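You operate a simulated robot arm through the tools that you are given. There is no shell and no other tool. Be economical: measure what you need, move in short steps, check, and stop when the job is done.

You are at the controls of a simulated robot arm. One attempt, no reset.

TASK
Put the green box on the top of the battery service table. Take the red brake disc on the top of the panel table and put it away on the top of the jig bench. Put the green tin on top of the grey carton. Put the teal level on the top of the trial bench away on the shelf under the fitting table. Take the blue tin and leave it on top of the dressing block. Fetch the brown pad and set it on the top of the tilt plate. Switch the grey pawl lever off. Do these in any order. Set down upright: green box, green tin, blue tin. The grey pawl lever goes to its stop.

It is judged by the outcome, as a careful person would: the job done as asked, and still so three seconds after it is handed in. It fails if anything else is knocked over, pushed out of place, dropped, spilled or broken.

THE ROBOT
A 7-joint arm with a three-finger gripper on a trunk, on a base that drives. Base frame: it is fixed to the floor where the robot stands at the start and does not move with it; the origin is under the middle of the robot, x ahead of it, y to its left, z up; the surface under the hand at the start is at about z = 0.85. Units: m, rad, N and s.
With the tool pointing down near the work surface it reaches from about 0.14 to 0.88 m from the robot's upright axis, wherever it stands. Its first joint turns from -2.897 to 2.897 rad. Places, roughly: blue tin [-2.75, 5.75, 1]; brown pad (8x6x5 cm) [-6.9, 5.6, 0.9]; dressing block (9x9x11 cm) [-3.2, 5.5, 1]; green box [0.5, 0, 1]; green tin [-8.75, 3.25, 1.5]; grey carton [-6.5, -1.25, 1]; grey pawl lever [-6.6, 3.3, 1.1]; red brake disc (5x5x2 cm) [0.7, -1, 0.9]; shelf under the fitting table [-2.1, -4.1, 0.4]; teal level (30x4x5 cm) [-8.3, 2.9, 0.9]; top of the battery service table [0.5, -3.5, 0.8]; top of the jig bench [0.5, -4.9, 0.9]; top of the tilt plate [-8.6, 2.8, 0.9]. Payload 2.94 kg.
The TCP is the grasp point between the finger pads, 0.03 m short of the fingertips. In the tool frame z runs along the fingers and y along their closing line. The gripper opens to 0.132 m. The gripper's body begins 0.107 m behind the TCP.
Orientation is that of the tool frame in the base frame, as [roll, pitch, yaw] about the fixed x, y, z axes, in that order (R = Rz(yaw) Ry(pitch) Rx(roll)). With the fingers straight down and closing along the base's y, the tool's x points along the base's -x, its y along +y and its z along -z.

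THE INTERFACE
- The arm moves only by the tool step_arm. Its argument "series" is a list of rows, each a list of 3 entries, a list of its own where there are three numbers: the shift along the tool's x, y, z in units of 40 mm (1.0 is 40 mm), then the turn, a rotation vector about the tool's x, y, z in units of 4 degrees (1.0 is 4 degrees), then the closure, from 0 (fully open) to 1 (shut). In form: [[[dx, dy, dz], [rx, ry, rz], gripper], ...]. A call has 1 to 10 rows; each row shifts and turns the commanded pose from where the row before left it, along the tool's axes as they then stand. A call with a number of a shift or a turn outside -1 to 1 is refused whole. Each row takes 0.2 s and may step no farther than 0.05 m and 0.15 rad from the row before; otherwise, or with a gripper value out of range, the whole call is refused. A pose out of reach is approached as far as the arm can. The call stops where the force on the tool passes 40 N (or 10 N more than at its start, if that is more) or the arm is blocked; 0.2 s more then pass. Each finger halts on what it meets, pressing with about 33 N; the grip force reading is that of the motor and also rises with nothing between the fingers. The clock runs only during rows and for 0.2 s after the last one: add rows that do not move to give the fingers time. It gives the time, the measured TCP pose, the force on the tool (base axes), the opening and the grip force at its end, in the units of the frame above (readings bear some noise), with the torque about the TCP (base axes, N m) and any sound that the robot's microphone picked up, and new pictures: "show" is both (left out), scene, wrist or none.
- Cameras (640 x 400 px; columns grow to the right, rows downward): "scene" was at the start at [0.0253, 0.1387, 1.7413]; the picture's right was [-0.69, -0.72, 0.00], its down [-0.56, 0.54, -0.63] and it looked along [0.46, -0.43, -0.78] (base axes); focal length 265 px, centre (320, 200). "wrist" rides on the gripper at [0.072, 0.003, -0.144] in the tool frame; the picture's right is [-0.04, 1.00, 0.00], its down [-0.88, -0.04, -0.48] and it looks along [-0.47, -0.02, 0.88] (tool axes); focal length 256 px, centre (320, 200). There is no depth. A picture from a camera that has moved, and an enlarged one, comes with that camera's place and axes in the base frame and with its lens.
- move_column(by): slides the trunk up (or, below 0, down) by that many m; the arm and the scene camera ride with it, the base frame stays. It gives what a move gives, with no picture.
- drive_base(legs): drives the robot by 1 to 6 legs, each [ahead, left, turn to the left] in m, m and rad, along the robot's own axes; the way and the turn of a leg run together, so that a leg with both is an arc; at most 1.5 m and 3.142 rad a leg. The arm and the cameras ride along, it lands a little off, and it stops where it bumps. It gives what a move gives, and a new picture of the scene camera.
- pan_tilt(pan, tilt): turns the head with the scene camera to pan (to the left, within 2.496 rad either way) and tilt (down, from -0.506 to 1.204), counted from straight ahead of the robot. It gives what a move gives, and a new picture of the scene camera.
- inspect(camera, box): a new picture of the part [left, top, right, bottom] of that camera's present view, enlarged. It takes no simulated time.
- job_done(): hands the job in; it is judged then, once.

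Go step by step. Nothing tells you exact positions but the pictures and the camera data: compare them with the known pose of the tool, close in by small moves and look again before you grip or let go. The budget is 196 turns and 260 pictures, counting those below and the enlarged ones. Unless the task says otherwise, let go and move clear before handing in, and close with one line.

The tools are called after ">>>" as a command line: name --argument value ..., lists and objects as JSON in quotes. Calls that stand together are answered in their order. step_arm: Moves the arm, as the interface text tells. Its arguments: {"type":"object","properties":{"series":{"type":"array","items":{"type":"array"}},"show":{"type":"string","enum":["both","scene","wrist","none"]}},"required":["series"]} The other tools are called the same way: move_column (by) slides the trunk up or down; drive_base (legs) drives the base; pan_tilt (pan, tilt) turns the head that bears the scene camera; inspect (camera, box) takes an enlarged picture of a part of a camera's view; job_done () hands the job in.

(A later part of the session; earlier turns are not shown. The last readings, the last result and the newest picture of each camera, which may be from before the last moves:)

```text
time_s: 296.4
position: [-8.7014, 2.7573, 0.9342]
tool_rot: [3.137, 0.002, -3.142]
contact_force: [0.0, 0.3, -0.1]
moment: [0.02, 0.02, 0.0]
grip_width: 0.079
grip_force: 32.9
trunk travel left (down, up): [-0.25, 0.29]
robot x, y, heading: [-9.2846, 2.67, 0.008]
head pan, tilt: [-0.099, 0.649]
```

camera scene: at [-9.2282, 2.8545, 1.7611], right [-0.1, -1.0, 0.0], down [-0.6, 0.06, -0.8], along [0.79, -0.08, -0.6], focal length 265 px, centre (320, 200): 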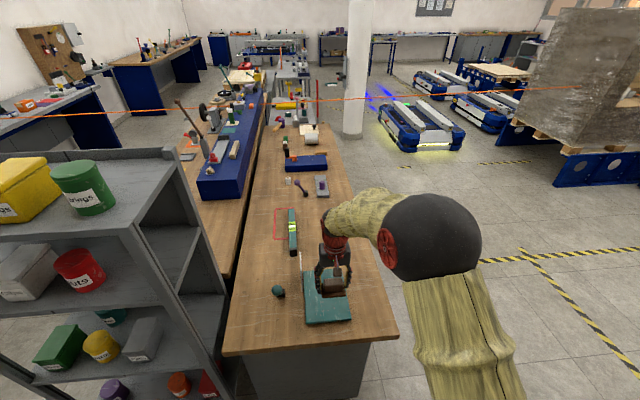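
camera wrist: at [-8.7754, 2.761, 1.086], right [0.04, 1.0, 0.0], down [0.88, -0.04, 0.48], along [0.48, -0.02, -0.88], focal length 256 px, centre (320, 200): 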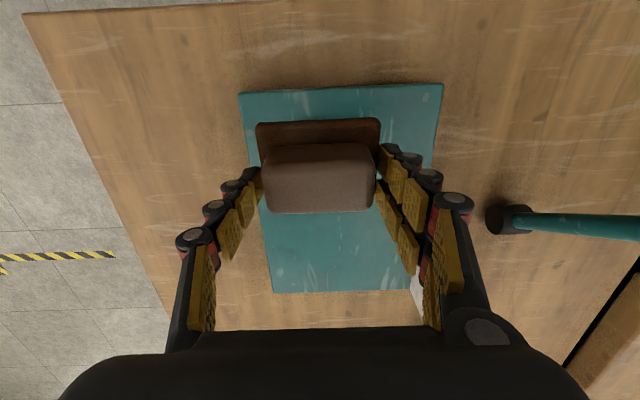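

>>> step_arm --series '[[[0, 0, 0.06], [0, 0, 0], 1], [[0, 0, 0.06], [0, 0, 0], 1], [[0, 0, 0], [0, 0, 0], 1]]' --show "none"

>>> step_arm --series '[[[0, 0, 0.06], [0, 0, 0], 1], [[0, 0, 0], [0, 0, 0], 1]]' --show "none"

>>> step_arm --series '[[[0, 0, 0.06], [0, 0, 0], 1], [[0, 0, 0], [0, 0, 0], 1]]' --show "wrist"

```text
time_s: 297.1
position: [-8.7026, 2.7564, 0.9292]
tool_rot: [3.139, 0.001, -3.141]
contact_force: [-0.2, 0.6, 0.2]
moment: [0.0, -0.04, -0.04]
grip_width: 0.0791
grip_force: 32.4
trunk travel left (down, up): [-0.25, 0.29]
robot x, y, heading: [-9.2864, 2.6696, -0.0]
head pan, tilt: [-0.099, 0.649]
```

```text
time_s: 297.8
position: [-8.7018, 2.7561, 0.9274]
tool_rot: [3.139, 0.002, 3.141]
contact_force: [0.3, -0.3, -1.4]
moment: [0.07, 0.03, 0.01]
grip_width: 0.0791
grip_force: 33.6
trunk travel left (down, up): [-0.25, 0.29]
robot x, y, heading: [-9.2863, 2.6704, 0.002]
head pan, tilt: [-0.099, 0.649]
```

```text
time_s: 298.4
position: [-8.7025, 2.7563, 0.9243]
tool_rot: [3.138, 0.003, 3.141]
contact_force: [0.3, 0.4, -0.8]
moment: [0.03, -0.03, 0.04]
grip_width: 0.0793
grip_force: 33.3
trunk travel left (down, up): [-0.25, 0.29]
robot x, y, heading: [-9.2868, 2.6709, 0.003]
head pan, tilt: [-0.099, 0.649]
camera wrist: at [-8.7752, 2.7604, 1.0691], right [0.04, 1.0, 0.0], down [0.88, -0.04, 0.48], along [0.48, -0.02, -0.88], focal length 256 px, centre (320, 200)
```

wrist: 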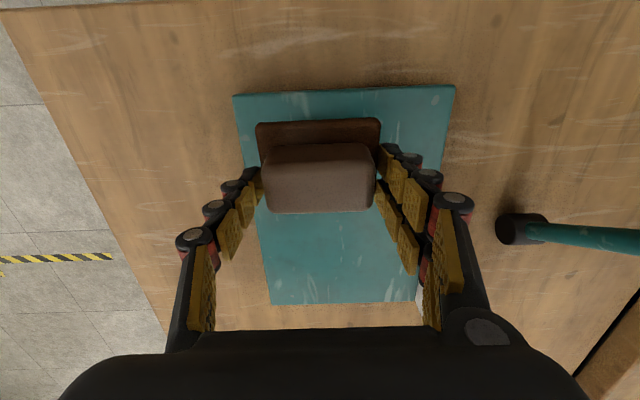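

>>> step_arm --series '[[[0, 0, 0.06], [0, 0, 0], 1], [[0, 0, 0], [0, 0, 0], 1]]' --show "none"

>>> step_arm --series '[[[0, 0, 0.06], [0, 0, 0], 1], [[0, 0, 0], [0, 0, 0], 1]]' --show "none"

>>> step_arm --series '[[[0, 0, 0.06], [0, 0, 0], 1], [[0, 0, 0], [0, 0, 0], 1]]' --show "none"

>>> step_arm --series '[[[0, 0, 0.06], [0, 0, 0], 1], [[0, 0, 0], [0, 0, 0], 1]]' --show "wrist"

```text
time_s: 298.9
position: [-8.7024, 2.7573, 0.9225]
tool_rot: [3.137, 0.002, -3.141]
contact_force: [0.6, 0.1, -1.7]
moment: [-0.01, 0.0, -0.04]
grip_width: 0.079
grip_force: 32.7
trunk travel left (down, up): [-0.25, 0.29]
robot x, y, heading: [-9.2792, 2.6693, 0.0]
head pan, tilt: [-0.099, 0.649]
```

```text
time_s: 299.6
position: [-8.7, 2.7582, 0.9202]
tool_rot: [3.137, 0.001, -3.141]
contact_force: [0.0, 0.5, -1.2]
moment: [0.0, 0.01, 0.02]
grip_width: 0.0788
grip_force: 32.9
trunk travel left (down, up): [-0.25, 0.29]
robot x, y, heading: [-9.2858, 2.6697, 0.001]
head pan, tilt: [-0.099, 0.649]
```

```text
time_s: 300.1
position: [-8.703, 2.7577, 0.9187]
tool_rot: [3.139, 0.003, -3.14]
contact_force: [-0.3, 0.4, -0.1]
moment: [0.0, -0.03, 0.0]
grip_width: 0.079
grip_force: 33.2
trunk travel left (down, up): [-0.25, 0.29]
robot x, y, heading: [-9.2851, 2.6741, -0.001]
head pan, tilt: [-0.099, 0.649]
```

```text
time_s: 300.8
position: [-8.7014, 2.7576, 0.9161]
tool_rot: [3.139, 0.001, -3.141]
contact_force: [-0.4, -0.2, -0.1]
moment: [-0.02, 0.02, -0.02]
grip_width: 0.0791
grip_force: 32.6
trunk travel left (down, up): [-0.25, 0.29]
robot x, y, heading: [-9.282, 2.6731, 0.007]
head pan, tilt: [-0.099, 0.649]
camera wrist: at [-8.7746, 2.7612, 1.0603], right [0.04, 1.0, 0.0], down [0.88, -0.04, 0.48], along [0.48, -0.02, -0.88], focal length 256 px, centre (320, 200)
```

wrist: 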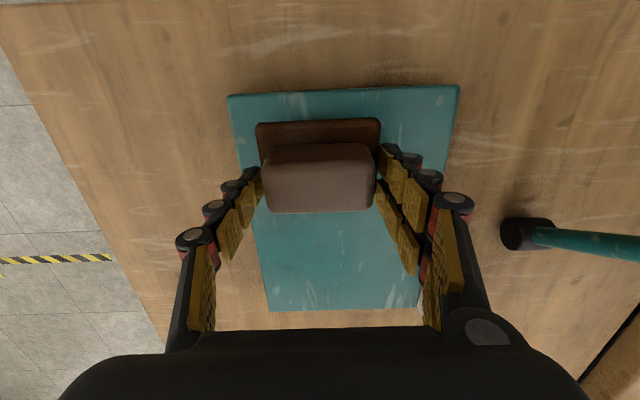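

>>> step_arm --series '[[[0, 0, 0.08], [0, 0, 0], 1], [[0, 0, 0], [0, 0, 0], 1]]' --show "none"

>>> step_arm --series '[[[0, 0, 0.08], [0, 0, 0], 1], [[0, 0, 0], [0, 0, 0], 1]]' --show "none"

>>> step_arm --series '[[[0, 0, 0.08], [0, 0, 0], 1], [[0, 0, 0], [0, 0, 0], 1]]' --show "none"

>>> step_arm --series '[[[0, 0, 0.08], [0, 0, 0], 1], [[0, 0, 0], [0, 0, 0], 1]]' --show "wrist"

```text
time_s: 301.4
position: [-8.7007, 2.7576, 0.9126]
tool_rot: [3.139, 0.002, 3.14]
contact_force: [-0.2, 0.1, -0.6]
moment: [0.0, 0.01, -0.02]
grip_width: 0.0792
grip_force: 32.7
trunk travel left (down, up): [-0.25, 0.29]
robot x, y, heading: [-9.2843, 2.671, 0.005]
head pan, tilt: [-0.099, 0.649]
```

```text
time_s: 301.9
position: [-8.7009, 2.7571, 0.9089]
tool_rot: [3.138, 0.002, 3.141]
contact_force: [0.2, -0.8, -0.6]
moment: [0.02, 0.01, 0.0]
grip_width: 0.0788
grip_force: 33.0
trunk travel left (down, up): [-0.25, 0.29]
robot x, y, heading: [-9.2842, 2.6685, -0.0]
head pan, tilt: [-0.099, 0.649]
```

```text
time_s: 302.6
position: [-8.7, 2.7571, 0.9074]
tool_rot: [3.139, 0.003, 3.141]
contact_force: [-1.9, -0.8, 6.9]
moment: [-0.32, -0.08, -0.04]
grip_width: 0.0791
grip_force: 32.8
trunk travel left (down, up): [-0.25, 0.29]
robot x, y, heading: [-9.2829, 2.6706, 0.0]
head pan, tilt: [-0.099, 0.649]
```

```text
time_s: 303.1
position: [-8.7006, 2.7576, 0.9053]
tool_rot: [3.139, 0.01, 3.141]
contact_force: [-2.2, -1.8, 30.4]
moment: [-0.44, -0.4, -0.01]
grip_width: 0.0793
grip_force: 33.2
trunk travel left (down, up): [-0.25, 0.29]
robot x, y, heading: [-9.2841, 2.6745, 0.007]
head pan, tilt: [-0.099, 0.649]
camera wrist: at [-8.7748, 2.7611, 1.0499], right [0.04, 1.0, 0.0], down [0.87, -0.04, 0.48], along [0.48, -0.02, -0.88], focal length 256 px, centre (320, 200)
```

wrist: 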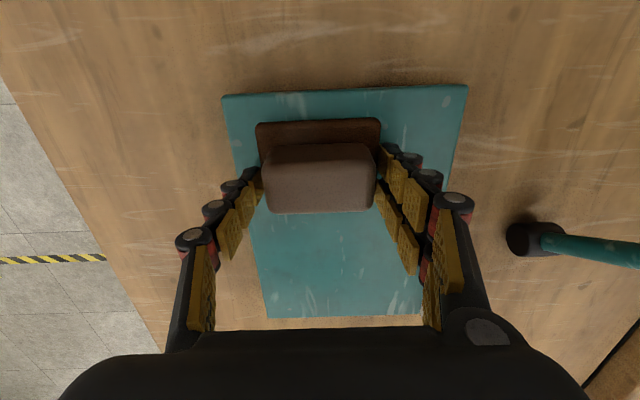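

Pad is seated on the plate. I ease off and open just enough, then rise.

>>> step_arm --series '[[[0, 0, -0.08], [0, 0, 0], 1], [[0, 0, 0], [0, 0, 0], 0.35], [[0, 0, 0], [0, 0, 0], 0.25], [[0, 0, 0], [0, 0, 0], 0.25], [[0, 0, 0], [0, 0, 0], 0.25], [[0, 0, -0.5], [0, 0, 0], 0.25], [[0, 0, -1], [0, 0, 0], 0.25], [[0, 0, -1], [0, 0, 0], 0.25], [[0, 0, -1], [0, 0, 0], 0.25], [[0, 0, -1], [0, 0, 0], 0]]'

```text
time_s: 305.4
position: [-8.7014, 2.7565, 1.0866]
tool_rot: [3.137, 0.003, -3.141]
contact_force: [0.7, 0.1, 0.2]
moment: [-0.01, -0.01, 0.02]
grip_width: 0.1243
grip_force: 0.1
trunk travel left (down, up): [-0.25, 0.29]
robot x, y, heading: [-9.2861, 2.6712, 0.0]
head pan, tilt: [-0.099, 0.649]
camera scene: at [-9.2285, 2.8545, 1.7611], right [-0.1, -1.0, 0.0], down [-0.6, 0.06, -0.8], along [0.79, -0.08, -0.6], focal length 265 px, centre (320, 200)
camera wrist: at [-8.7737, 2.7597, 1.2315], right [0.04, 1.0, 0.0], down [0.88, -0.04, 0.48], along [0.48, -0.02, -0.88], focal length 256 px, centre (320, 200)
```

scene: 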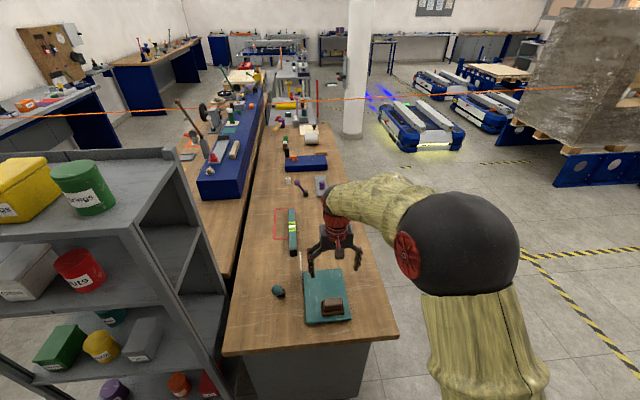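
wrist: 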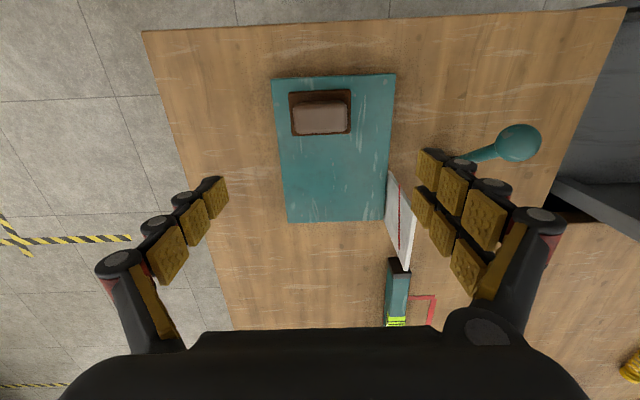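

The brown pad rests on the tilt plate. Next the green tin on top of the shelf, about (−8.76, 3.27, top ~1.52): I raise trunk and arm.

>>> move_column --by 0.28

>>> step_arm --series '[[[0.5, 0, -0.8], [0, 0, 0], 0], [[0.5, 0, -0.8], [0, 0, 0], 0], [[0.5, 0, -0.8], [0, 0, 0], 0], [[0.5, 0, -0.8], [0, 0, 0], 0], [[0.5, 0, -0.8], [0, 0, 0], 0], [[0.5, 0, -0.8], [0, 0, 0], 0], [[0.5, 0, -0.8], [0, 0, 0], 0], [[0, 0, -0.8], [0, 0, 0], 0], [[0, 0, -0.8], [0, 0, 0], 0], [[0, 0, 0], [0, 0, 0], 0]]' --show "none"

>>> drive_base --legs '[[-0.15, 0, 0], [0, 0.45, 0]]'

>>> inspect --camera "wrist" --box '[0, 0, 640, 400]'

```text
time_s: 308.2
position: [-8.7002, 2.7559, 1.366]
tool_rot: [3.138, 0.001, 3.14]
contact_force: [-0.3, -0.6, -0.6]
moment: [0.03, 0.0, 0.0]
grip_width: 0.1318
grip_force: 0.0
trunk travel left (down, up): [-0.53, 0.01]
robot x, y, heading: [-9.2835, 2.6729, 0.001]
head pan, tilt: [-0.099, 0.649]
```

```text
time_s: 310.4
position: [-8.8398, 2.7576, 1.6515]
tool_rot: [3.139, 0.002, -3.141]
contact_force: [0.7, -0.2, -0.2]
moment: [-0.02, 0.07, -0.06]
grip_width: 0.1317
grip_force: 0.1
trunk travel left (down, up): [-0.53, 0.01]
robot x, y, heading: [-9.2849, 2.6715, 0.001]
head pan, tilt: [-0.099, 0.649]
```

```text
time_s: 314.1
position: [-8.9872, 3.2057, 1.6524]
tool_rot: [3.139, 0.002, 3.136]
contact_force: [0.0, 0.2, -0.2]
moment: [-0.07, -0.03, 0.01]
grip_width: 0.1319
grip_force: 0.1
trunk travel left (down, up): [-0.53, 0.01]
robot x, y, heading: [-9.4326, 3.1206, -0.003]
head pan, tilt: [-0.099, 0.649]
camera scene: at [-9.3741, 3.305, 2.0409], right [-0.1, -0.99, 0.0], down [-0.6, 0.06, -0.8], along [0.79, -0.08, -0.6], focal length 265 px, centre (320, 200)
```

scene: 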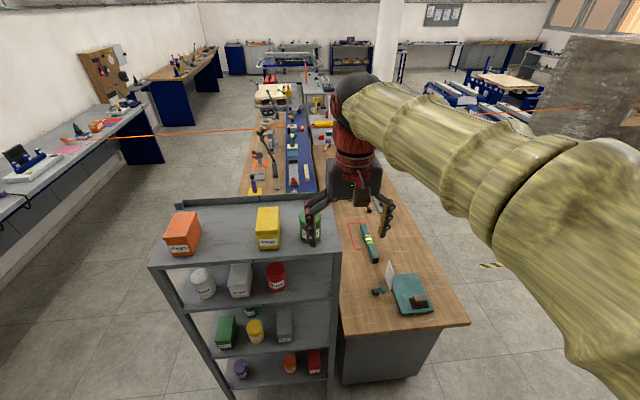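

```text
1.00 times, centred on (320, 200) of wrist (not enlarged: the box is as wide or as high as the picture)
camera zoom: at [-9.0604, 3.21, 1.7967], right [0.05, 1.0, 0.0], down [0.88, -0.04, 0.48], along [0.48, -0.02, -0.88], focal length 256 px, centre (320, 200)
```

zoom: 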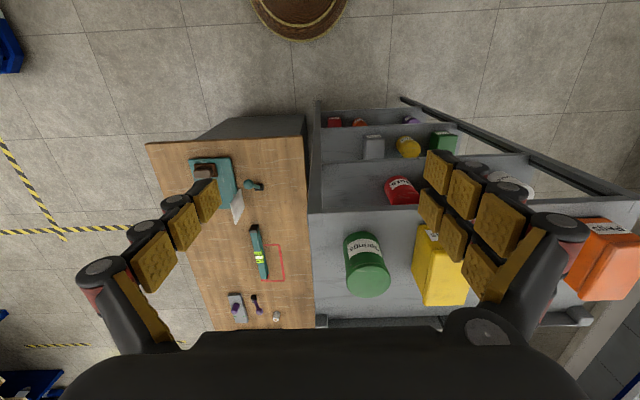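

Tin ≈ (−8.785, 3.267), with the yellow box close on its north side, so I turn the hand to close along x, then move over it.

>>> step_arm --series '[[[0, 0, 0], [0, 0, 1], 0], [[0, 0, 0], [0, 0, 1], 0], [[0, 0, 0], [0, 0, 1], 0], [[0, 0, 0], [0, 0, 1], 0], [[0, 0, 0], [0, 0, 1], 0], [[0, 0, 0], [0, 0, 1], 0], [[0, 0, 0], [0, 0, 1], 0], [[0, 0, 0], [0, 0, 1], 0], [[0, 0, 0], [0, 0, 1], 0], [[0, 0, 0], [0, 0, 1], 0]]' --show "none"

>>> step_arm --series '[[[0, 0, 0], [0, 0, 1], 0], [[0, 0, 0], [0, 0, 1], 0], [[0, 0, 0], [0, 0, 1], 0], [[0, 0, 0], [0, 0, 1], 0], [[0, 0, 0], [0, 0, 1], 0], [[0, 0, 0], [0, 0, 1], 0], [[0, 0, 0], [0, 0, 1], 0], [[0, 0, 0], [0, 0, 1], 0], [[0, 0, 0], [0, 0, 1], 0], [[0, 0, 0], [0, 0, 1], 0]]' --show "none"

>>> step_arm --series '[[[0, 0, 0], [0, 0, 1], 0], [[0, 0, 0], [0, 0, 1], 0], [[0, 0, 0], [0, 0, 0.5], 0], [[0.4, 0.8, 0], [0, 0, 0], 0], [[0.4, 0.8, 0], [0, 0, 0], 0], [[0.4, 0.8, 0], [0, 0, 0], 0], [[0.33, 0.8, 0], [0, 0, 0], 0], [[0, 0.9, 0], [0, 0, 0], 0], [[0, 0.95, 0], [0, 0, 0], 0], [[0, 0, 0], [0, 0, 0], 0]]'

```text
time_s: 316.2
position: [-8.987, 3.205, 1.6509]
tool_rot: [3.138, 0.001, 2.436]
contact_force: [0.6, -0.1, -1.4]
moment: [0.01, 0.03, 0.0]
grip_width: 0.1319
grip_force: 0.2
trunk travel left (down, up): [-0.53, 0.01]
robot x, y, heading: [-9.4296, 3.1217, -0.004]
head pan, tilt: [-0.099, 0.649]
```

```text
time_s: 318.4
position: [-8.9876, 3.2035, 1.6513]
tool_rot: [3.139, -0.001, 1.738]
contact_force: [-0.1, -0.2, -0.4]
moment: [-0.02, -0.04, -0.01]
grip_width: 0.1318
grip_force: 0.0
trunk travel left (down, up): [-0.53, 0.01]
robot x, y, heading: [-9.4322, 3.1221, -0.003]
head pan, tilt: [-0.099, 0.649]
```

```text
time_s: 320.6
position: [-8.7862, 3.2636, 1.6536]
tool_rot: [3.136, -0.004, 1.564]
contact_force: [-0.9, 1.0, 1.7]
moment: [0.03, -0.09, -0.01]
grip_width: 0.1324
grip_force: 0.1
trunk travel left (down, up): [-0.53, 0.01]
robot x, y, heading: [-9.4321, 3.123, -0.005]
head pan, tilt: [-0.099, 0.649]
camera scene: at [-9.3769, 3.3031, 2.0412], right [-0.1, -0.99, 0.0], down [-0.6, 0.06, -0.8], along [0.79, -0.08, -0.6], focal length 265 px, centre (320, 200)
camera wrist: at [-8.7839, 3.3358, 1.7986], right [1.0, -0.05, 0.0], down [-0.04, -0.88, 0.47], along [-0.02, -0.47, -0.88], focal length 256 px, centre (320, 200)
```

scene: 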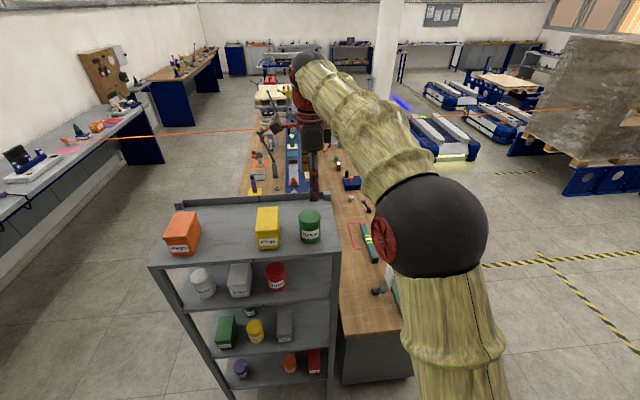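
wrist: 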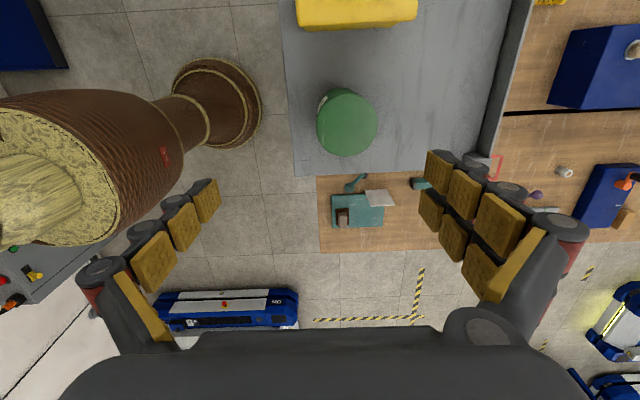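

Triangulated: tin top at (−8.756, 3.273, 1.50). I correct the offset, descend and grip.

>>> step_arm --series '[[[0.24, 0.75, 0], [0, 0, 0], 0], [[0, 0, 1], [0, 0, 0], 0], [[0, 0, 1], [0, 0, 0], 0], [[0, 0, 0.8], [0, 0, 0], 0], [[0, 0, 0], [0, 0, 0], 0]]' --show "wrist"

```text
time_s: 321.9
position: [-8.757, 3.276, 1.5404]
tool_rot: [3.139, -0.005, 1.566]
contact_force: [0.5, -0.2, 1.1]
moment: [-0.04, 0.02, 0.01]
grip_width: 0.1321
grip_force: 0.1
trunk travel left (down, up): [-0.53, 0.01]
robot x, y, heading: [-9.4322, 3.1189, -0.004]
head pan, tilt: [-0.099, 0.649]
camera wrist: at [-8.7551, 3.3475, 1.6852], right [1.0, -0.05, 0.0], down [-0.04, -0.88, 0.47], along [-0.02, -0.47, -0.88], focal length 256 px, centre (320, 200)
```

wrist: 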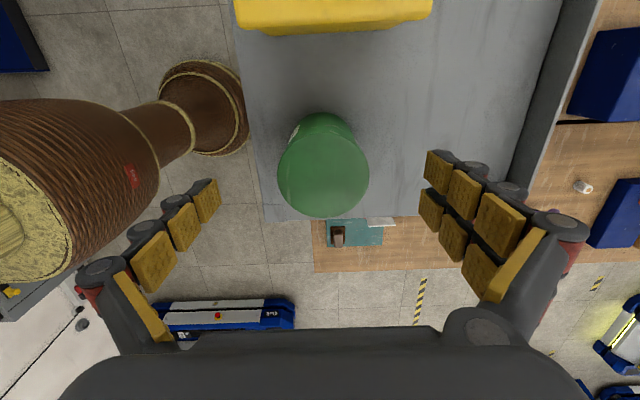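

>>> step_arm --series '[[[-0.1, 0, 0.7], [0, 0, 0], 0], [[0, 0, 0.7], [0, 0, 0], 0], [[0, 0, 0.7], [0, 0, 0], 0], [[0, 0, 0], [0, 0, 0], 0.3], [[0, 0, 0], [0, 0, 0], 1], [[0, 0, 0], [0, 0, 0], 1], [[0, 0, 0], [0, 0, 0], 1], [[0, 0, 0], [0, 0, 0], 1], [[0, 0, 0], [0, 0, 0], 1]]' --show "wrist"

```text
time_s: 323.9
position: [-8.7559, 3.2726, 1.4568]
tool_rot: [3.138, -0.003, 1.565]
contact_force: [1.0, 0.4, 1.4]
moment: [-0.05, -0.01, 0.04]
grip_width: 0.0661
grip_force: 25.2
trunk travel left (down, up): [-0.53, 0.01]
robot x, y, heading: [-9.432, 3.1173, -0.007]
head pan, tilt: [-0.099, 0.649]
camera wrist: at [-8.7536, 3.3442, 1.6022], right [1.0, -0.05, 0.0], down [-0.04, -0.88, 0.47], along [-0.02, -0.47, -0.88], focal length 256 px, centre (320, 200)
```

wrist: 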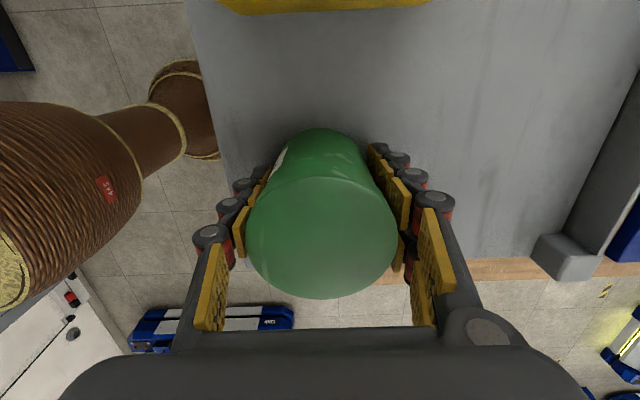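

Gripped. I lift, pull the tin back toward the robot, and look south for the grey carton.

>>> step_arm --series '[[[0, 0, -0.5], [0, 0, 0], 1], [[0, 0, -1], [0, 0, 0], 1], [[0, 0, -1], [0, 0, 0], 1], [[0, 0, -1], [0, 0, 0], 1], [[0, -1, 0], [0, 0, 0], 1], [[0, -1, 0], [0, 0, 0], 1], [[0, -1, 0], [0, 0, 0], 1], [[0, -1, 0], [0, 0, 0], 1], [[0, -1, 0], [0, 0, 0], 1], [[0, -1, 0], [0, 0, 0], 1]]' --show "none"

>>> pan_tilt --pan -1.0 --tilt 0.35

>>> pan_tilt --pan -1.5 --tilt 0.6

```text
time_s: 326.1
position: [-8.997, 3.2674, 1.5973]
tool_rot: [3.137, -0.004, 1.565]
contact_force: [-0.8, -0.3, -4.6]
moment: [0.01, -0.08, 0.04]
grip_width: 0.0659
grip_force: 33.3
trunk travel left (down, up): [-0.53, 0.01]
robot x, y, heading: [-9.4337, 3.1212, -0.003]
head pan, tilt: [-0.099, 0.649]
```

```text
time_s: 327.2
position: [-8.9936, 3.2688, 1.5965]
tool_rot: [3.14, -0.004, 1.566]
contact_force: [0.1, -0.4, -3.7]
moment: [0.05, 0.0, -0.02]
grip_width: 0.0655
grip_force: 32.9
trunk travel left (down, up): [-0.53, 0.01]
robot x, y, heading: [-9.4325, 3.1199, -0.006]
head pan, tilt: [-1.0, 0.351]
camera scene: at [-9.4103, 3.2341, 2.0681], right [-0.84, -0.54, 0.0], down [-0.19, 0.29, -0.94], along [0.51, -0.79, -0.34], focal length 265 px, centre (320, 200)
```

scene: 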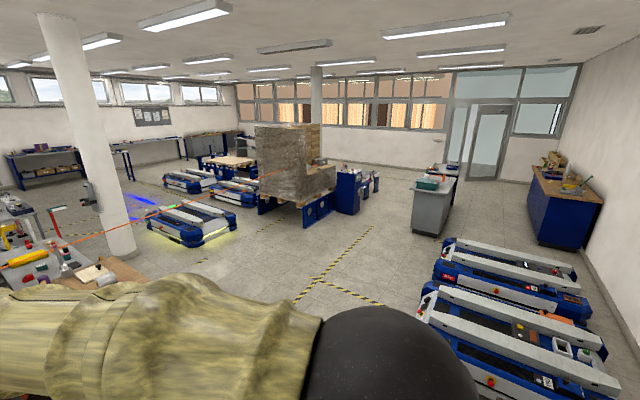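

```text
time_s: 328.2
position: [-8.9947, 3.2703, 1.596]
tool_rot: [3.14, -0.003, 1.567]
contact_force: [-0.7, 0.0, -4.6]
moment: [-0.03, 0.03, 0.01]
grip_width: 0.0656
grip_force: 33.5
trunk travel left (down, up): [-0.53, 0.01]
robot x, y, heading: [-9.4308, 3.1231, -0.007]
head pan, tilt: [-1.499, 0.6]
camera scene: at [-9.4542, 3.2244, 2.0454], right [-1.0, -0.07, 0.0], down [-0.04, 0.56, -0.83], along [0.06, -0.82, -0.56], focal length 265 px, centre (320, 200)
```

scene: 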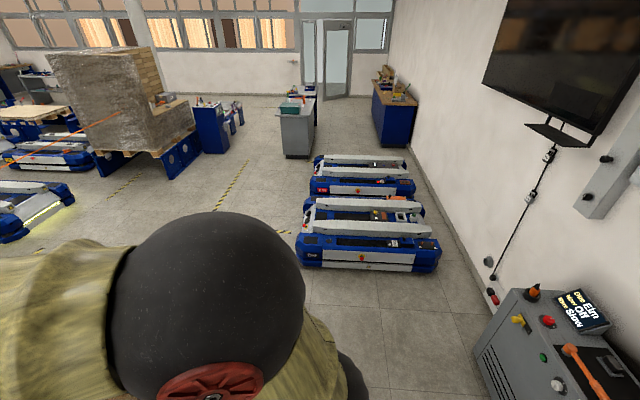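

>>> inspect --camera "scene" --box '[0, 40, 260, 200]'

```text
2.46 times, centred on (130, 120) of scene
camera zoom: at [-9.4542, 3.2244, 2.0454], right [-1.0, -0.07, 0.0], down [-0.04, 0.56, -0.83], along [0.06, -0.82, -0.56], focal length 651 px, centre (788, 397)
```

zoom: 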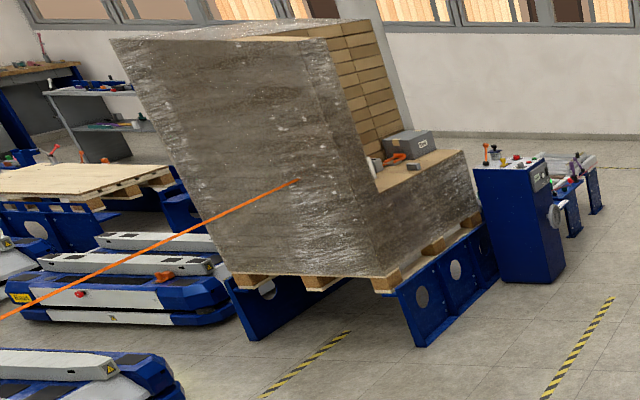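

The grey carton sits on the lower step of the wrapped pallet stack near (−6.6, −1.1). I drive south past the bench end, then east, turn south and look again.

>>> drive_base --legs '[[0, -1.07, 0.0], [1.4, 0, 0], [0, 0, -1.2]]'

>>> pan_tilt --pan 0.2 --tilt 0.4

```text
time_s: 343.3
position: [-7.6926, 1.7786, 1.5963]
tool_rot: [3.139, -0.004, 0.441]
contact_force: [0.6, -0.5, -4.3]
moment: [0.01, 0.02, 0.0]
grip_width: 0.0654
grip_force: 33.6
trunk travel left (down, up): [-0.53, 0.01]
robot x, y, heading: [-8.016, 2.1068, -1.126]
head pan, tilt: [-1.499, 0.6]
camera scene: at [-7.9331, 2.1752, 2.0453], right [-0.49, 0.87, 0.0], down [0.49, 0.28, -0.83], along [-0.72, -0.41, -0.56], focal length 265 px, centre (320, 200)
```

scene: 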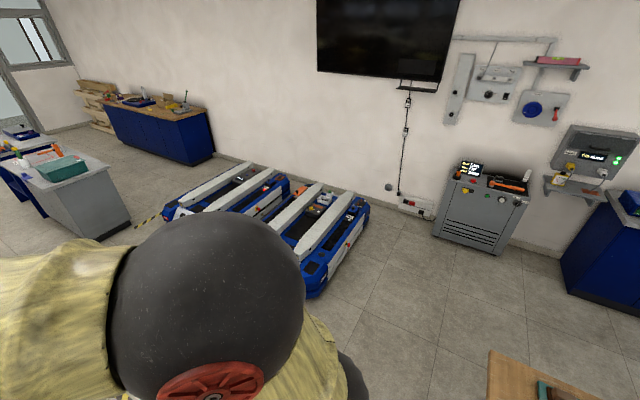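

```text
time_s: 345.0
position: [-7.6926, 1.7795, 1.5964]
tool_rot: [3.141, -0.003, 0.438]
contact_force: [0.0, 0.3, -3.7]
moment: [-0.03, -0.01, 0.01]
grip_width: 0.0654
grip_force: 32.9
trunk travel left (down, up): [-0.53, 0.01]
robot x, y, heading: [-8.0138, 2.1086, -1.124]
head pan, tilt: [0.201, 0.4]
camera scene: at [-7.8005, 2.1448, 2.0635], right [-0.8, -0.6, 0.0], down [-0.23, 0.31, -0.92], along [0.55, -0.74, -0.39], focal length 265 px, centre (320, 200)
```

scene: 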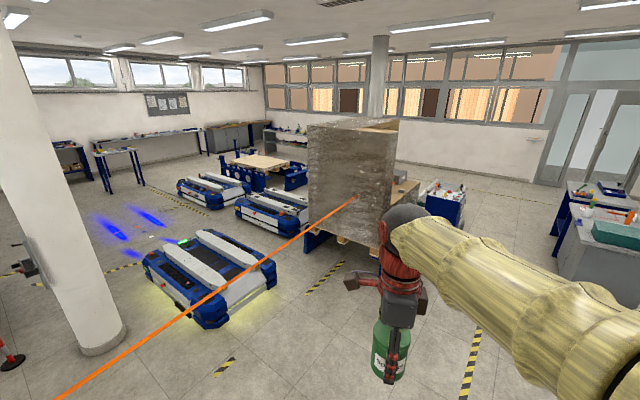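

>>> drive_base --legs '[[1.3, -0.3, -0.15]]'

>>> pan_tilt --pan 0.45 --tilt 0.5

```text
time_s: 351.6
position: [-7.5637, 0.427, 1.5958]
tool_rot: [3.14, -0.004, 0.286]
contact_force: [0.5, -0.7, -4.1]
moment: [0.03, -0.01, 0.0]
grip_width: 0.0658
grip_force: 32.6
trunk travel left (down, up): [-0.53, 0.01]
robot x, y, heading: [-7.8328, 0.8021, -1.282]
head pan, tilt: [0.201, 0.4]
camera scene: at [-7.6139, 0.8034, 2.0635], right [-0.88, -0.47, 0.0], down [-0.18, 0.34, -0.92], along [0.43, -0.81, -0.39], focal length 265 px, centre (320, 200)
```

scene: 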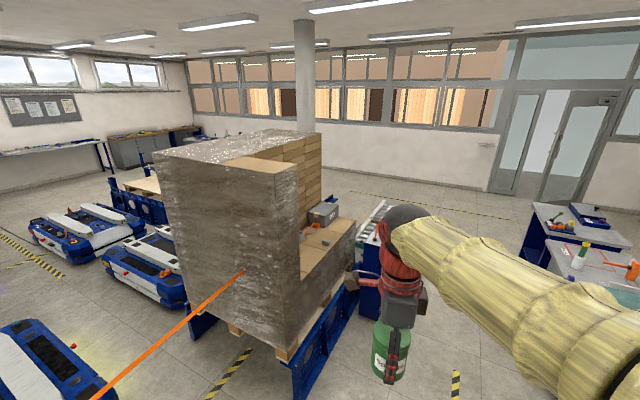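

```text
time_s: 352.4
position: [-7.5638, 0.4266, 1.595]
tool_rot: [3.139, -0.003, 0.289]
contact_force: [-0.4, 0.2, -3.4]
moment: [0.01, -0.02, 0.02]
grip_width: 0.0658
grip_force: 33.5
trunk travel left (down, up): [-0.53, 0.01]
robot x, y, heading: [-7.8305, 0.8079, -1.277]
head pan, tilt: [0.45, 0.499]
camera scene: at [-7.5963, 0.8184, 2.0544], right [-0.74, -0.67, 0.0], down [-0.32, 0.35, -0.88], along [0.59, -0.65, -0.48], focal length 265 px, centre (320, 200)
```

scene: 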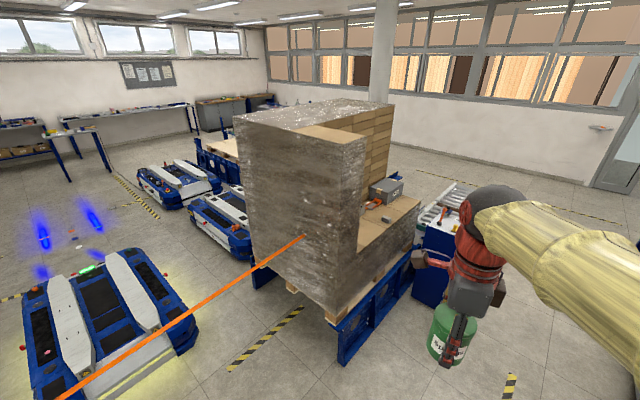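

>>> inspect --camera "scene" --box '[300, 120, 500, 320]'

```text
2.00 times, centred on (400, 220) of scene
camera zoom: at [-7.5963, 0.8184, 2.0544], right [-0.74, -0.67, 0.0], down [-0.32, 0.35, -0.88], along [0.59, -0.65, -0.48], focal length 529 px, centre (160, 160)
```

zoom: 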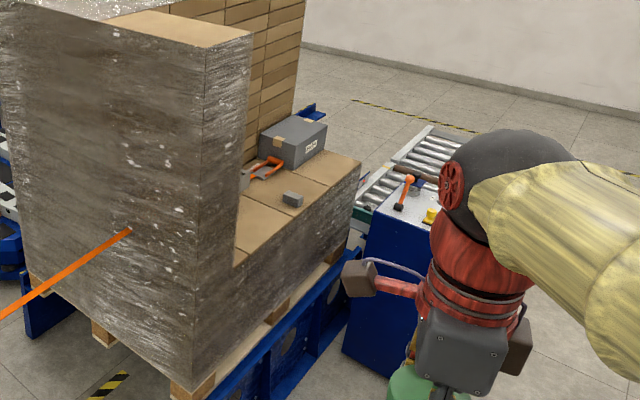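

Now clear: the stack has a step at its southwest, and the grey carton stands on it near (−6.6, −1.2), beside a blue control cabinet. I move to the northwest corner for a closer look.

>>> drive_base --legs '[[1.1, 0.15, 0.0]]'

>>> pan_tilt --pan 0.3 --tilt 0.85

```text
time_s: 358.0
position: [-7.0858, -0.5587, 1.5949]
tool_rot: [3.139, -0.004, 0.314]
contact_force: [0.7, -0.2, -4.1]
moment: [-0.01, 0.01, -0.02]
grip_width: 0.0657
grip_force: 32.5
trunk travel left (down, up): [-0.53, 0.01]
robot x, y, heading: [-7.364, -0.1911, -1.257]
head pan, tilt: [0.45, 0.499]
camera scene: at [-7.1285, -0.1677, 2.0543], right [-0.72, -0.69, 0.0], down [-0.33, 0.35, -0.88], along [0.61, -0.63, -0.48], focal length 265 px, centre (320, 200)
```

scene: 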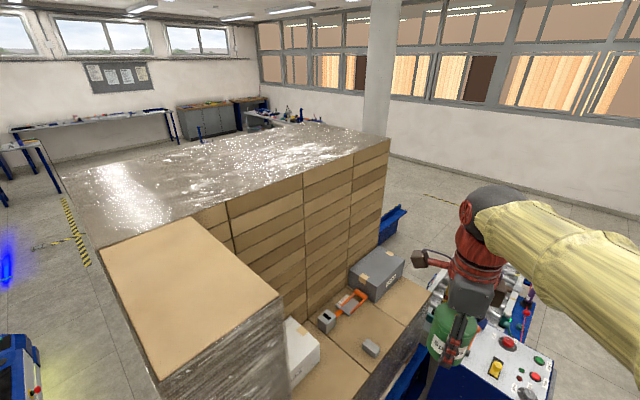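

```text
time_s: 358.9
position: [-7.0867, -0.5585, 1.5957]
tool_rot: [3.138, -0.003, 0.313]
contact_force: [-0.8, -0.1, -4.2]
moment: [-0.04, -0.01, -0.04]
grip_width: 0.0653
grip_force: 33.2
trunk travel left (down, up): [-0.53, 0.01]
robot x, y, heading: [-7.3638, -0.1911, -1.256]
head pan, tilt: [0.3, 0.85]
camera scene: at [-7.1467, -0.1654, 2.0245], right [-0.82, -0.58, 0.0], down [-0.43, 0.61, -0.66], along [0.38, -0.54, -0.75], focal length 265 px, centre (320, 200)
```

scene: 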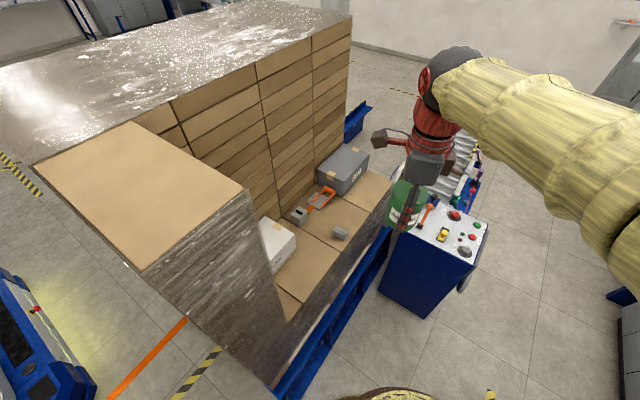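

>>> inspect --camera "scene" --box '[240, 120, 500, 300]'

```text
2.22 times, centred on (370, 210) of scene
camera zoom: at [-7.1467, -0.1654, 2.0245], right [-0.82, -0.58, 0.0], down [-0.43, 0.61, -0.66], along [0.38, -0.54, -0.75], focal length 588 px, centre (209, 178)
```

zoom: 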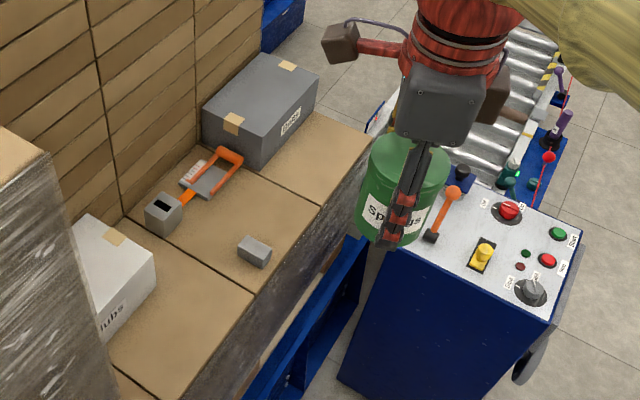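

I have the geometry: carton top spans x −6.64…−6.47, y −1.41…−1.12; cabinet and stand leave room for the base at about (−7.2, −0.7). I drive there carefully, turn toward the carton and rotate the hand back to its natural pose.

>>> drive_base --legs '[[0.5, 0, 0], [0, 0, 0.57]]'

>>> step_arm --series '[[[0, 0, 0], [0, 0, -1], 1], [[0, 0, 0], [0, 0, -1], 1], [[0, 0, 0], [0, 0, -1], 1], [[0, 0, 0], [0, 0, -1], 1], [[0, 0, 0], [0, 0, -1], 1], [[0, 0, 0], [0, 0, -1], 1], [[0, 0, 0], [0, 0, -1], 1], [[0, 0, 0], [0, 0, -1], 1], [[0, 0, 0], [0, 0, -1], 1], [[0, 0, 0], [0, 0, -1], 1]]' --show "none"

>>> step_arm --series '[[[0, 0, 0], [0, 0, -1], 1], [[0, 0, 0], [0, 0, -1], 1], [[0, 0, 0], [0, 0, -1], 1], [[0, 0, 0], [0, 0, -1], 1], [[0, 0, 0], [0, 0, -1], 1], [[0, 0, 0], [0, 0, -1], 1], [[0, 0, 0], [0, 0, -1], 1], [[0, 0, 0], [0, 0, -1], 1], [[0, 0, 0], [0, 0, -1], 1], [[0, 0, 0], [0, 0, -1], 1]]'

```text
time_s: 363.3
position: [-6.7759, -0.8085, 1.5962]
tool_rot: [3.14, -0.001, 0.893]
contact_force: [-0.2, -0.1, -3.9]
moment: [0.01, 0.01, 0.02]
grip_width: 0.0657
grip_force: 33.2
trunk travel left (down, up): [-0.53, 0.01]
robot x, y, heading: [-7.2107, -0.6562, -0.673]
head pan, tilt: [0.3, 0.85]
camera scene: at [-7.0404, -0.5137, 2.0244], right [-0.37, -0.93, 0.0], down [-0.7, 0.28, -0.66], along [0.61, -0.24, -0.75], focal length 265 px, centre (320, 200)
```

scene: 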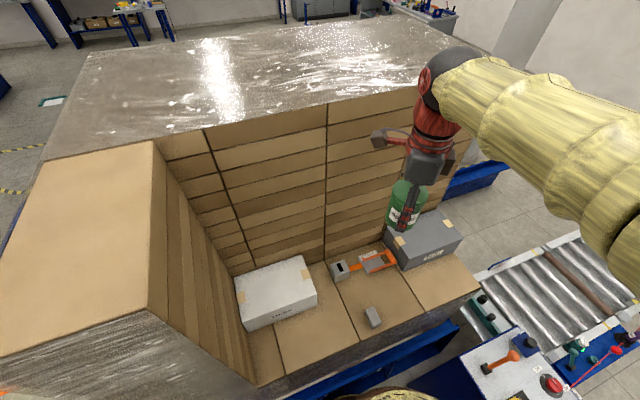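

```text
time_s: 365.5
position: [-6.7761, -0.8095, 1.5959]
tool_rot: [3.138, 0.0, 1.592]
contact_force: [1.2, 0.6, -3.5]
moment: [0.0, -0.01, 0.0]
grip_width: 0.0654
grip_force: 33.1
trunk travel left (down, up): [-0.53, 0.01]
robot x, y, heading: [-7.2095, -0.6511, -0.676]
head pan, tilt: [0.3, 0.85]
```

```text
time_s: 367.7
position: [-6.7751, -0.8094, 1.5956]
tool_rot: [3.138, 0.002, 2.292]
contact_force: [0.2, 0.6, -4.3]
moment: [0.0, 0.01, 0.0]
grip_width: 0.0656
grip_force: 33.0
trunk travel left (down, up): [-0.53, 0.01]
robot x, y, heading: [-7.2089, -0.6522, -0.675]
head pan, tilt: [0.3, 0.85]
camera scene: at [-7.0404, -0.514, 2.0244], right [-0.37, -0.93, 0.0], down [-0.7, 0.28, -0.66], along [0.61, -0.24, -0.75], focal length 265 px, centre (320, 200)
camera wrist: at [-6.8218, -0.7527, 1.7408], right [0.78, 0.63, 0.0], down [0.55, -0.69, 0.48], along [0.3, -0.37, -0.88], focal length 256 px, centre (320, 200)
```

scene: 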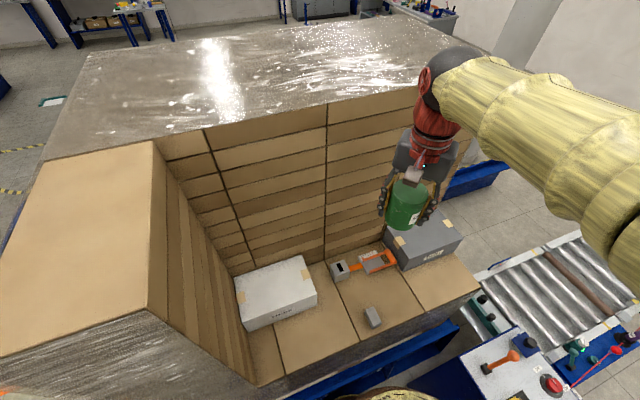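
wrist: 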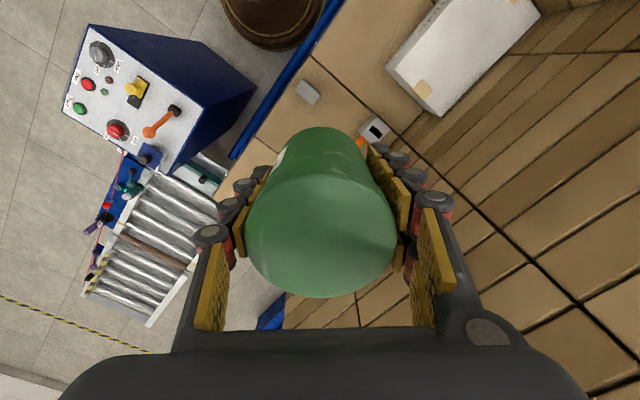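

>>> inspect --camera "scene" --box '[360, 170, 500, 310]'

```text
2.86 times, centred on (430, 240) of scene
camera zoom: at [-7.0404, -0.514, 2.0244], right [-0.37, -0.93, 0.0], down [-0.7, 0.28, -0.66], along [0.61, -0.24, -0.75], focal length 756 px, centre (6, 86)
```

zoom: 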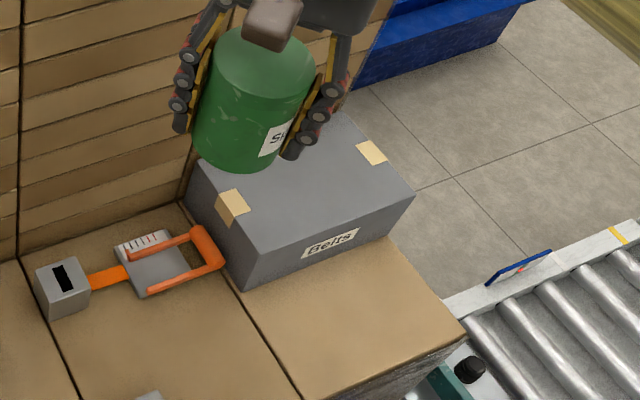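

Triangulation with both views gives the carton top at z ≈ 1.105, centre (−6.625, −1.138). I move the tin over it.

>>> step_arm --series '[[[-0.924, -0.294, 0], [0, 0, 0], 1], [[-0.924, -0.294, 0], [0, 0, 0], 1], [[-0.924, -0.294, 0], [0, 0, 0], 1], [[-0.924, -0.294, 0], [0, 0, 0], 1], [[-0.924, -0.294, 0], [0, 0, 0], 1], [[-0.924, -0.294, 0], [0, 0, 0], 1], [[-0.924, -0.294, 0], [0, 0, 0], 1], [[-0.924, -0.294, 0], [0, 0, 0], 1], [[-0.924, -0.294, 0], [0, 0, 0], 1], [[0, 0, 0], [0, 0, 0], 1]]'

```text
time_s: 369.9
position: [-6.6369, -1.1307, 1.5988]
tool_rot: [3.138, 0.003, 2.292]
contact_force: [0.2, 1.6, -3.1]
moment: [-0.04, -0.09, -0.02]
grip_width: 0.0657
grip_force: 33.3
trunk travel left (down, up): [-0.53, 0.01]
robot x, y, heading: [-7.2133, -0.6518, -0.679]
head pan, tilt: [0.3, 0.85]
camera scene: at [-7.0417, -0.5123, 2.0244], right [-0.37, -0.93, 0.0], down [-0.7, 0.28, -0.66], along [0.61, -0.24, -0.75], focal length 265 px, centre (320, 200)
camera wrist: at [-6.6834, -1.0727, 1.7442], right [0.78, 0.63, 0.0], down [0.55, -0.69, 0.48], along [0.3, -0.37, -0.88], focal length 256 px, centre (320, 200)
```

scene: 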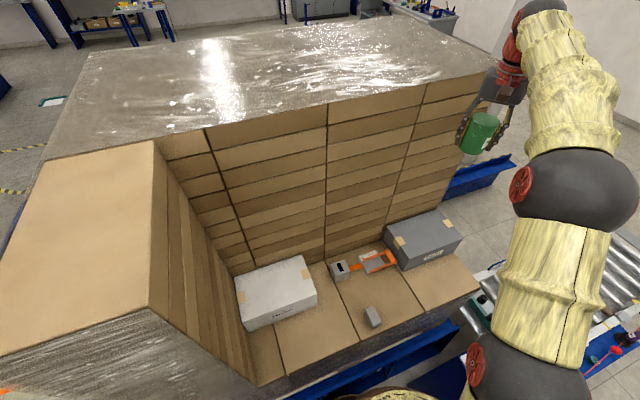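
wrist: 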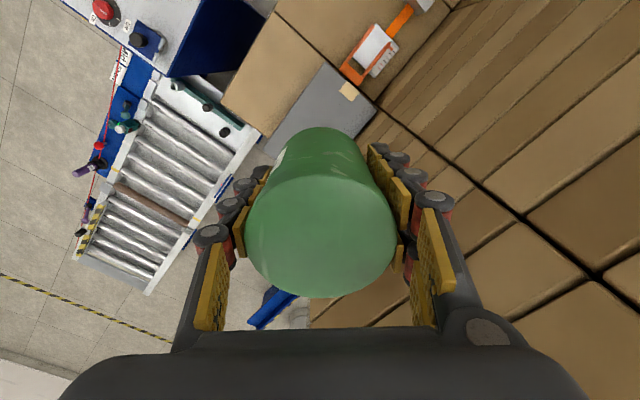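

The wrist view refines it: carton top z ≈ 1.03, x −6.67…−6.49, y −1.34…−1.065. I shift to (−6.595, −1.19) and come down part way.

>>> step_arm --series '[[[-0.9, -0.09, 0], [0, 0, 0], 1], [[-0.9, -0.09, 0], [0, 0, 0], 1], [[0, 0, 1], [0, 0, 0], 1], [[0, 0, 1], [0, 0, 0], 1], [[0, 0, 1], [0, 0, 0], 1], [[0, 0, 1], [0, 0, 0], 1], [[0, 0, 1], [0, 0, 0], 1], [[0, 0, 1], [0, 0, 0], 1], [[0, 0, 1], [0, 0, 0], 1], [[0, 0, 0], [0, 0, 0], 1]]'

```text
time_s: 372.1
position: [-6.6024, -1.1725, 1.3162]
tool_rot: [3.138, 0.003, 2.289]
contact_force: [0.0, 0.0, -3.2]
moment: [-0.02, -0.03, -0.02]
grip_width: 0.0655
grip_force: 33.4
out of reach, approached as far as the arm can: row 2
trunk travel left (down, up): [-0.53, 0.01]
robot x, y, heading: [-7.2075, -0.6538, -0.677]
head pan, tilt: [0.3, 0.85]
camera scene: at [-7.0408, -0.5136, 2.0245], right [-0.37, -0.93, 0.0], down [-0.7, 0.28, -0.66], along [0.61, -0.24, -0.75], focal length 265 px, centre (320, 200)
camera wrist: at [-6.6498, -1.1157, 1.4606], right [0.78, 0.63, 0.0], down [0.55, -0.69, 0.48], along [0.3, -0.37, -0.88], focal length 256 px, centre (320, 200)
```

scene: 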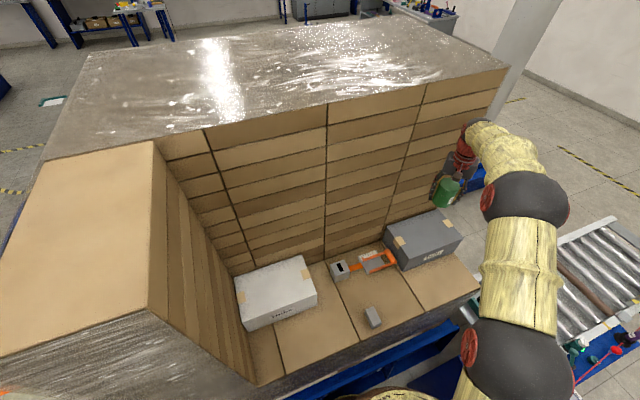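
wrist: 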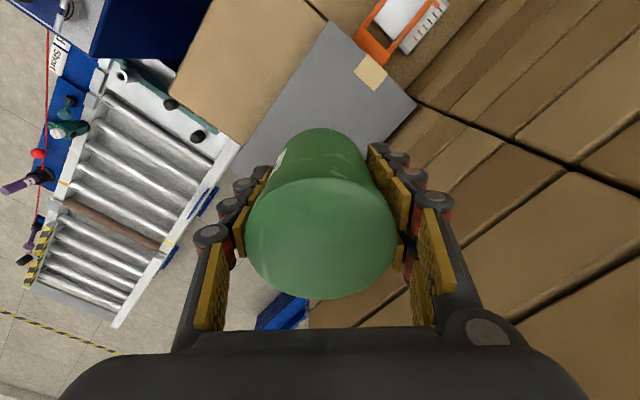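

Aligned over the carton. I lower further.

>>> step_arm --series '[[[0, 0, 1], [0, 0, 0], 1], [[0, 0, 1], [0, 0, 0], 1], [[0, 0, 1], [0, 0, 0], 1], [[0, 0, 1], [0, 0, 0], 1], [[0, 0, 0.6], [0, 0, 0], 1], [[0, 0, 0], [0, 0, 0], 1]]'

>>> inspect --camera "scene" --box '[360, 170, 500, 310]'

```text
time_s: 373.5
position: [-6.6038, -1.1723, 1.1335]
tool_rot: [3.137, 0.003, 2.288]
contact_force: [-0.9, -0.6, -3.3]
moment: [-0.02, -0.02, 0.04]
grip_width: 0.0658
grip_force: 33.4
trunk travel left (down, up): [-0.53, 0.01]
robot x, y, heading: [-7.2065, -0.6557, -0.679]
head pan, tilt: [0.3, 0.85]
camera scene: at [-7.0403, -0.5142, 2.0244], right [-0.37, -0.93, 0.0], down [-0.7, 0.28, -0.66], along [0.61, -0.24, -0.75], focal length 265 px, centre (320, 200)
camera wrist: at [-6.6504, -1.1146, 1.2785], right [0.78, 0.63, 0.0], down [0.55, -0.69, 0.48], along [0.3, -0.37, -0.88], focal length 256 px, centre (320, 200)
```

scene: 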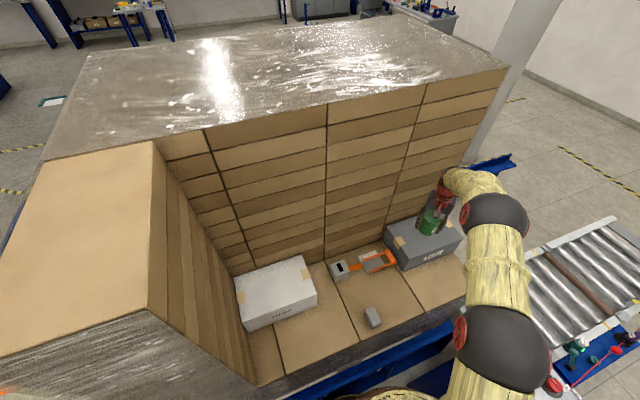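
wrist: 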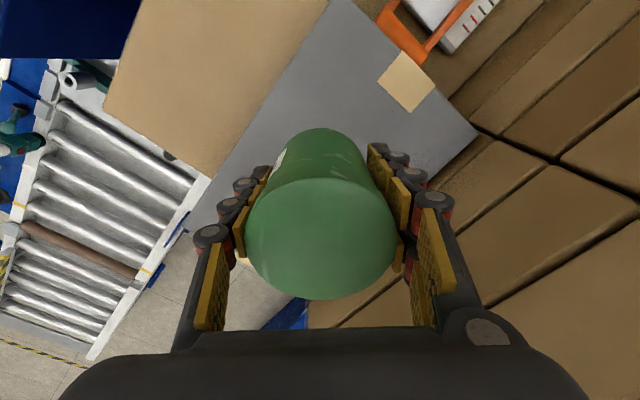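

```text
2.86 times, centred on (430, 240) of scene
camera zoom: at [-7.0403, -0.5142, 2.0244], right [-0.37, -0.93, 0.0], down [-0.7, 0.28, -0.66], along [0.61, -0.24, -0.75], focal length 756 px, centre (6, 86)
```

zoom: 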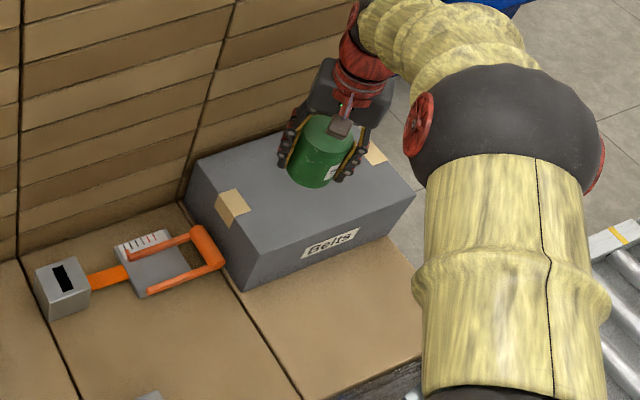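

>>> step_arm --series '[[[0, 0, 0.4], [0, 0, 0], 1], [[0, 0, 0.3], [0, 0, 0], 1], [[0, 0, 0.1], [0, 0, 0], 1], [[0, 0, 0.1], [0, 0, 0], 1], [[0, 0, 0.1], [0, 0, 0], 1], [[0, 0, 0], [0, 0, 0], 1]]' --show "none"

```text
time_s: 374.9
position: [-6.6038, -1.1723, 1.0921]
tool_rot: [3.138, 0.002, 2.288]
contact_force: [0.4, 0.3, -3.8]
moment: [-0.01, 0.0, -0.02]
grip_width: 0.0656
grip_force: 32.5
trunk travel left (down, up): [-0.53, 0.01]
robot x, y, heading: [-7.2103, -0.6564, -0.674]
head pan, tilt: [0.3, 0.85]
```

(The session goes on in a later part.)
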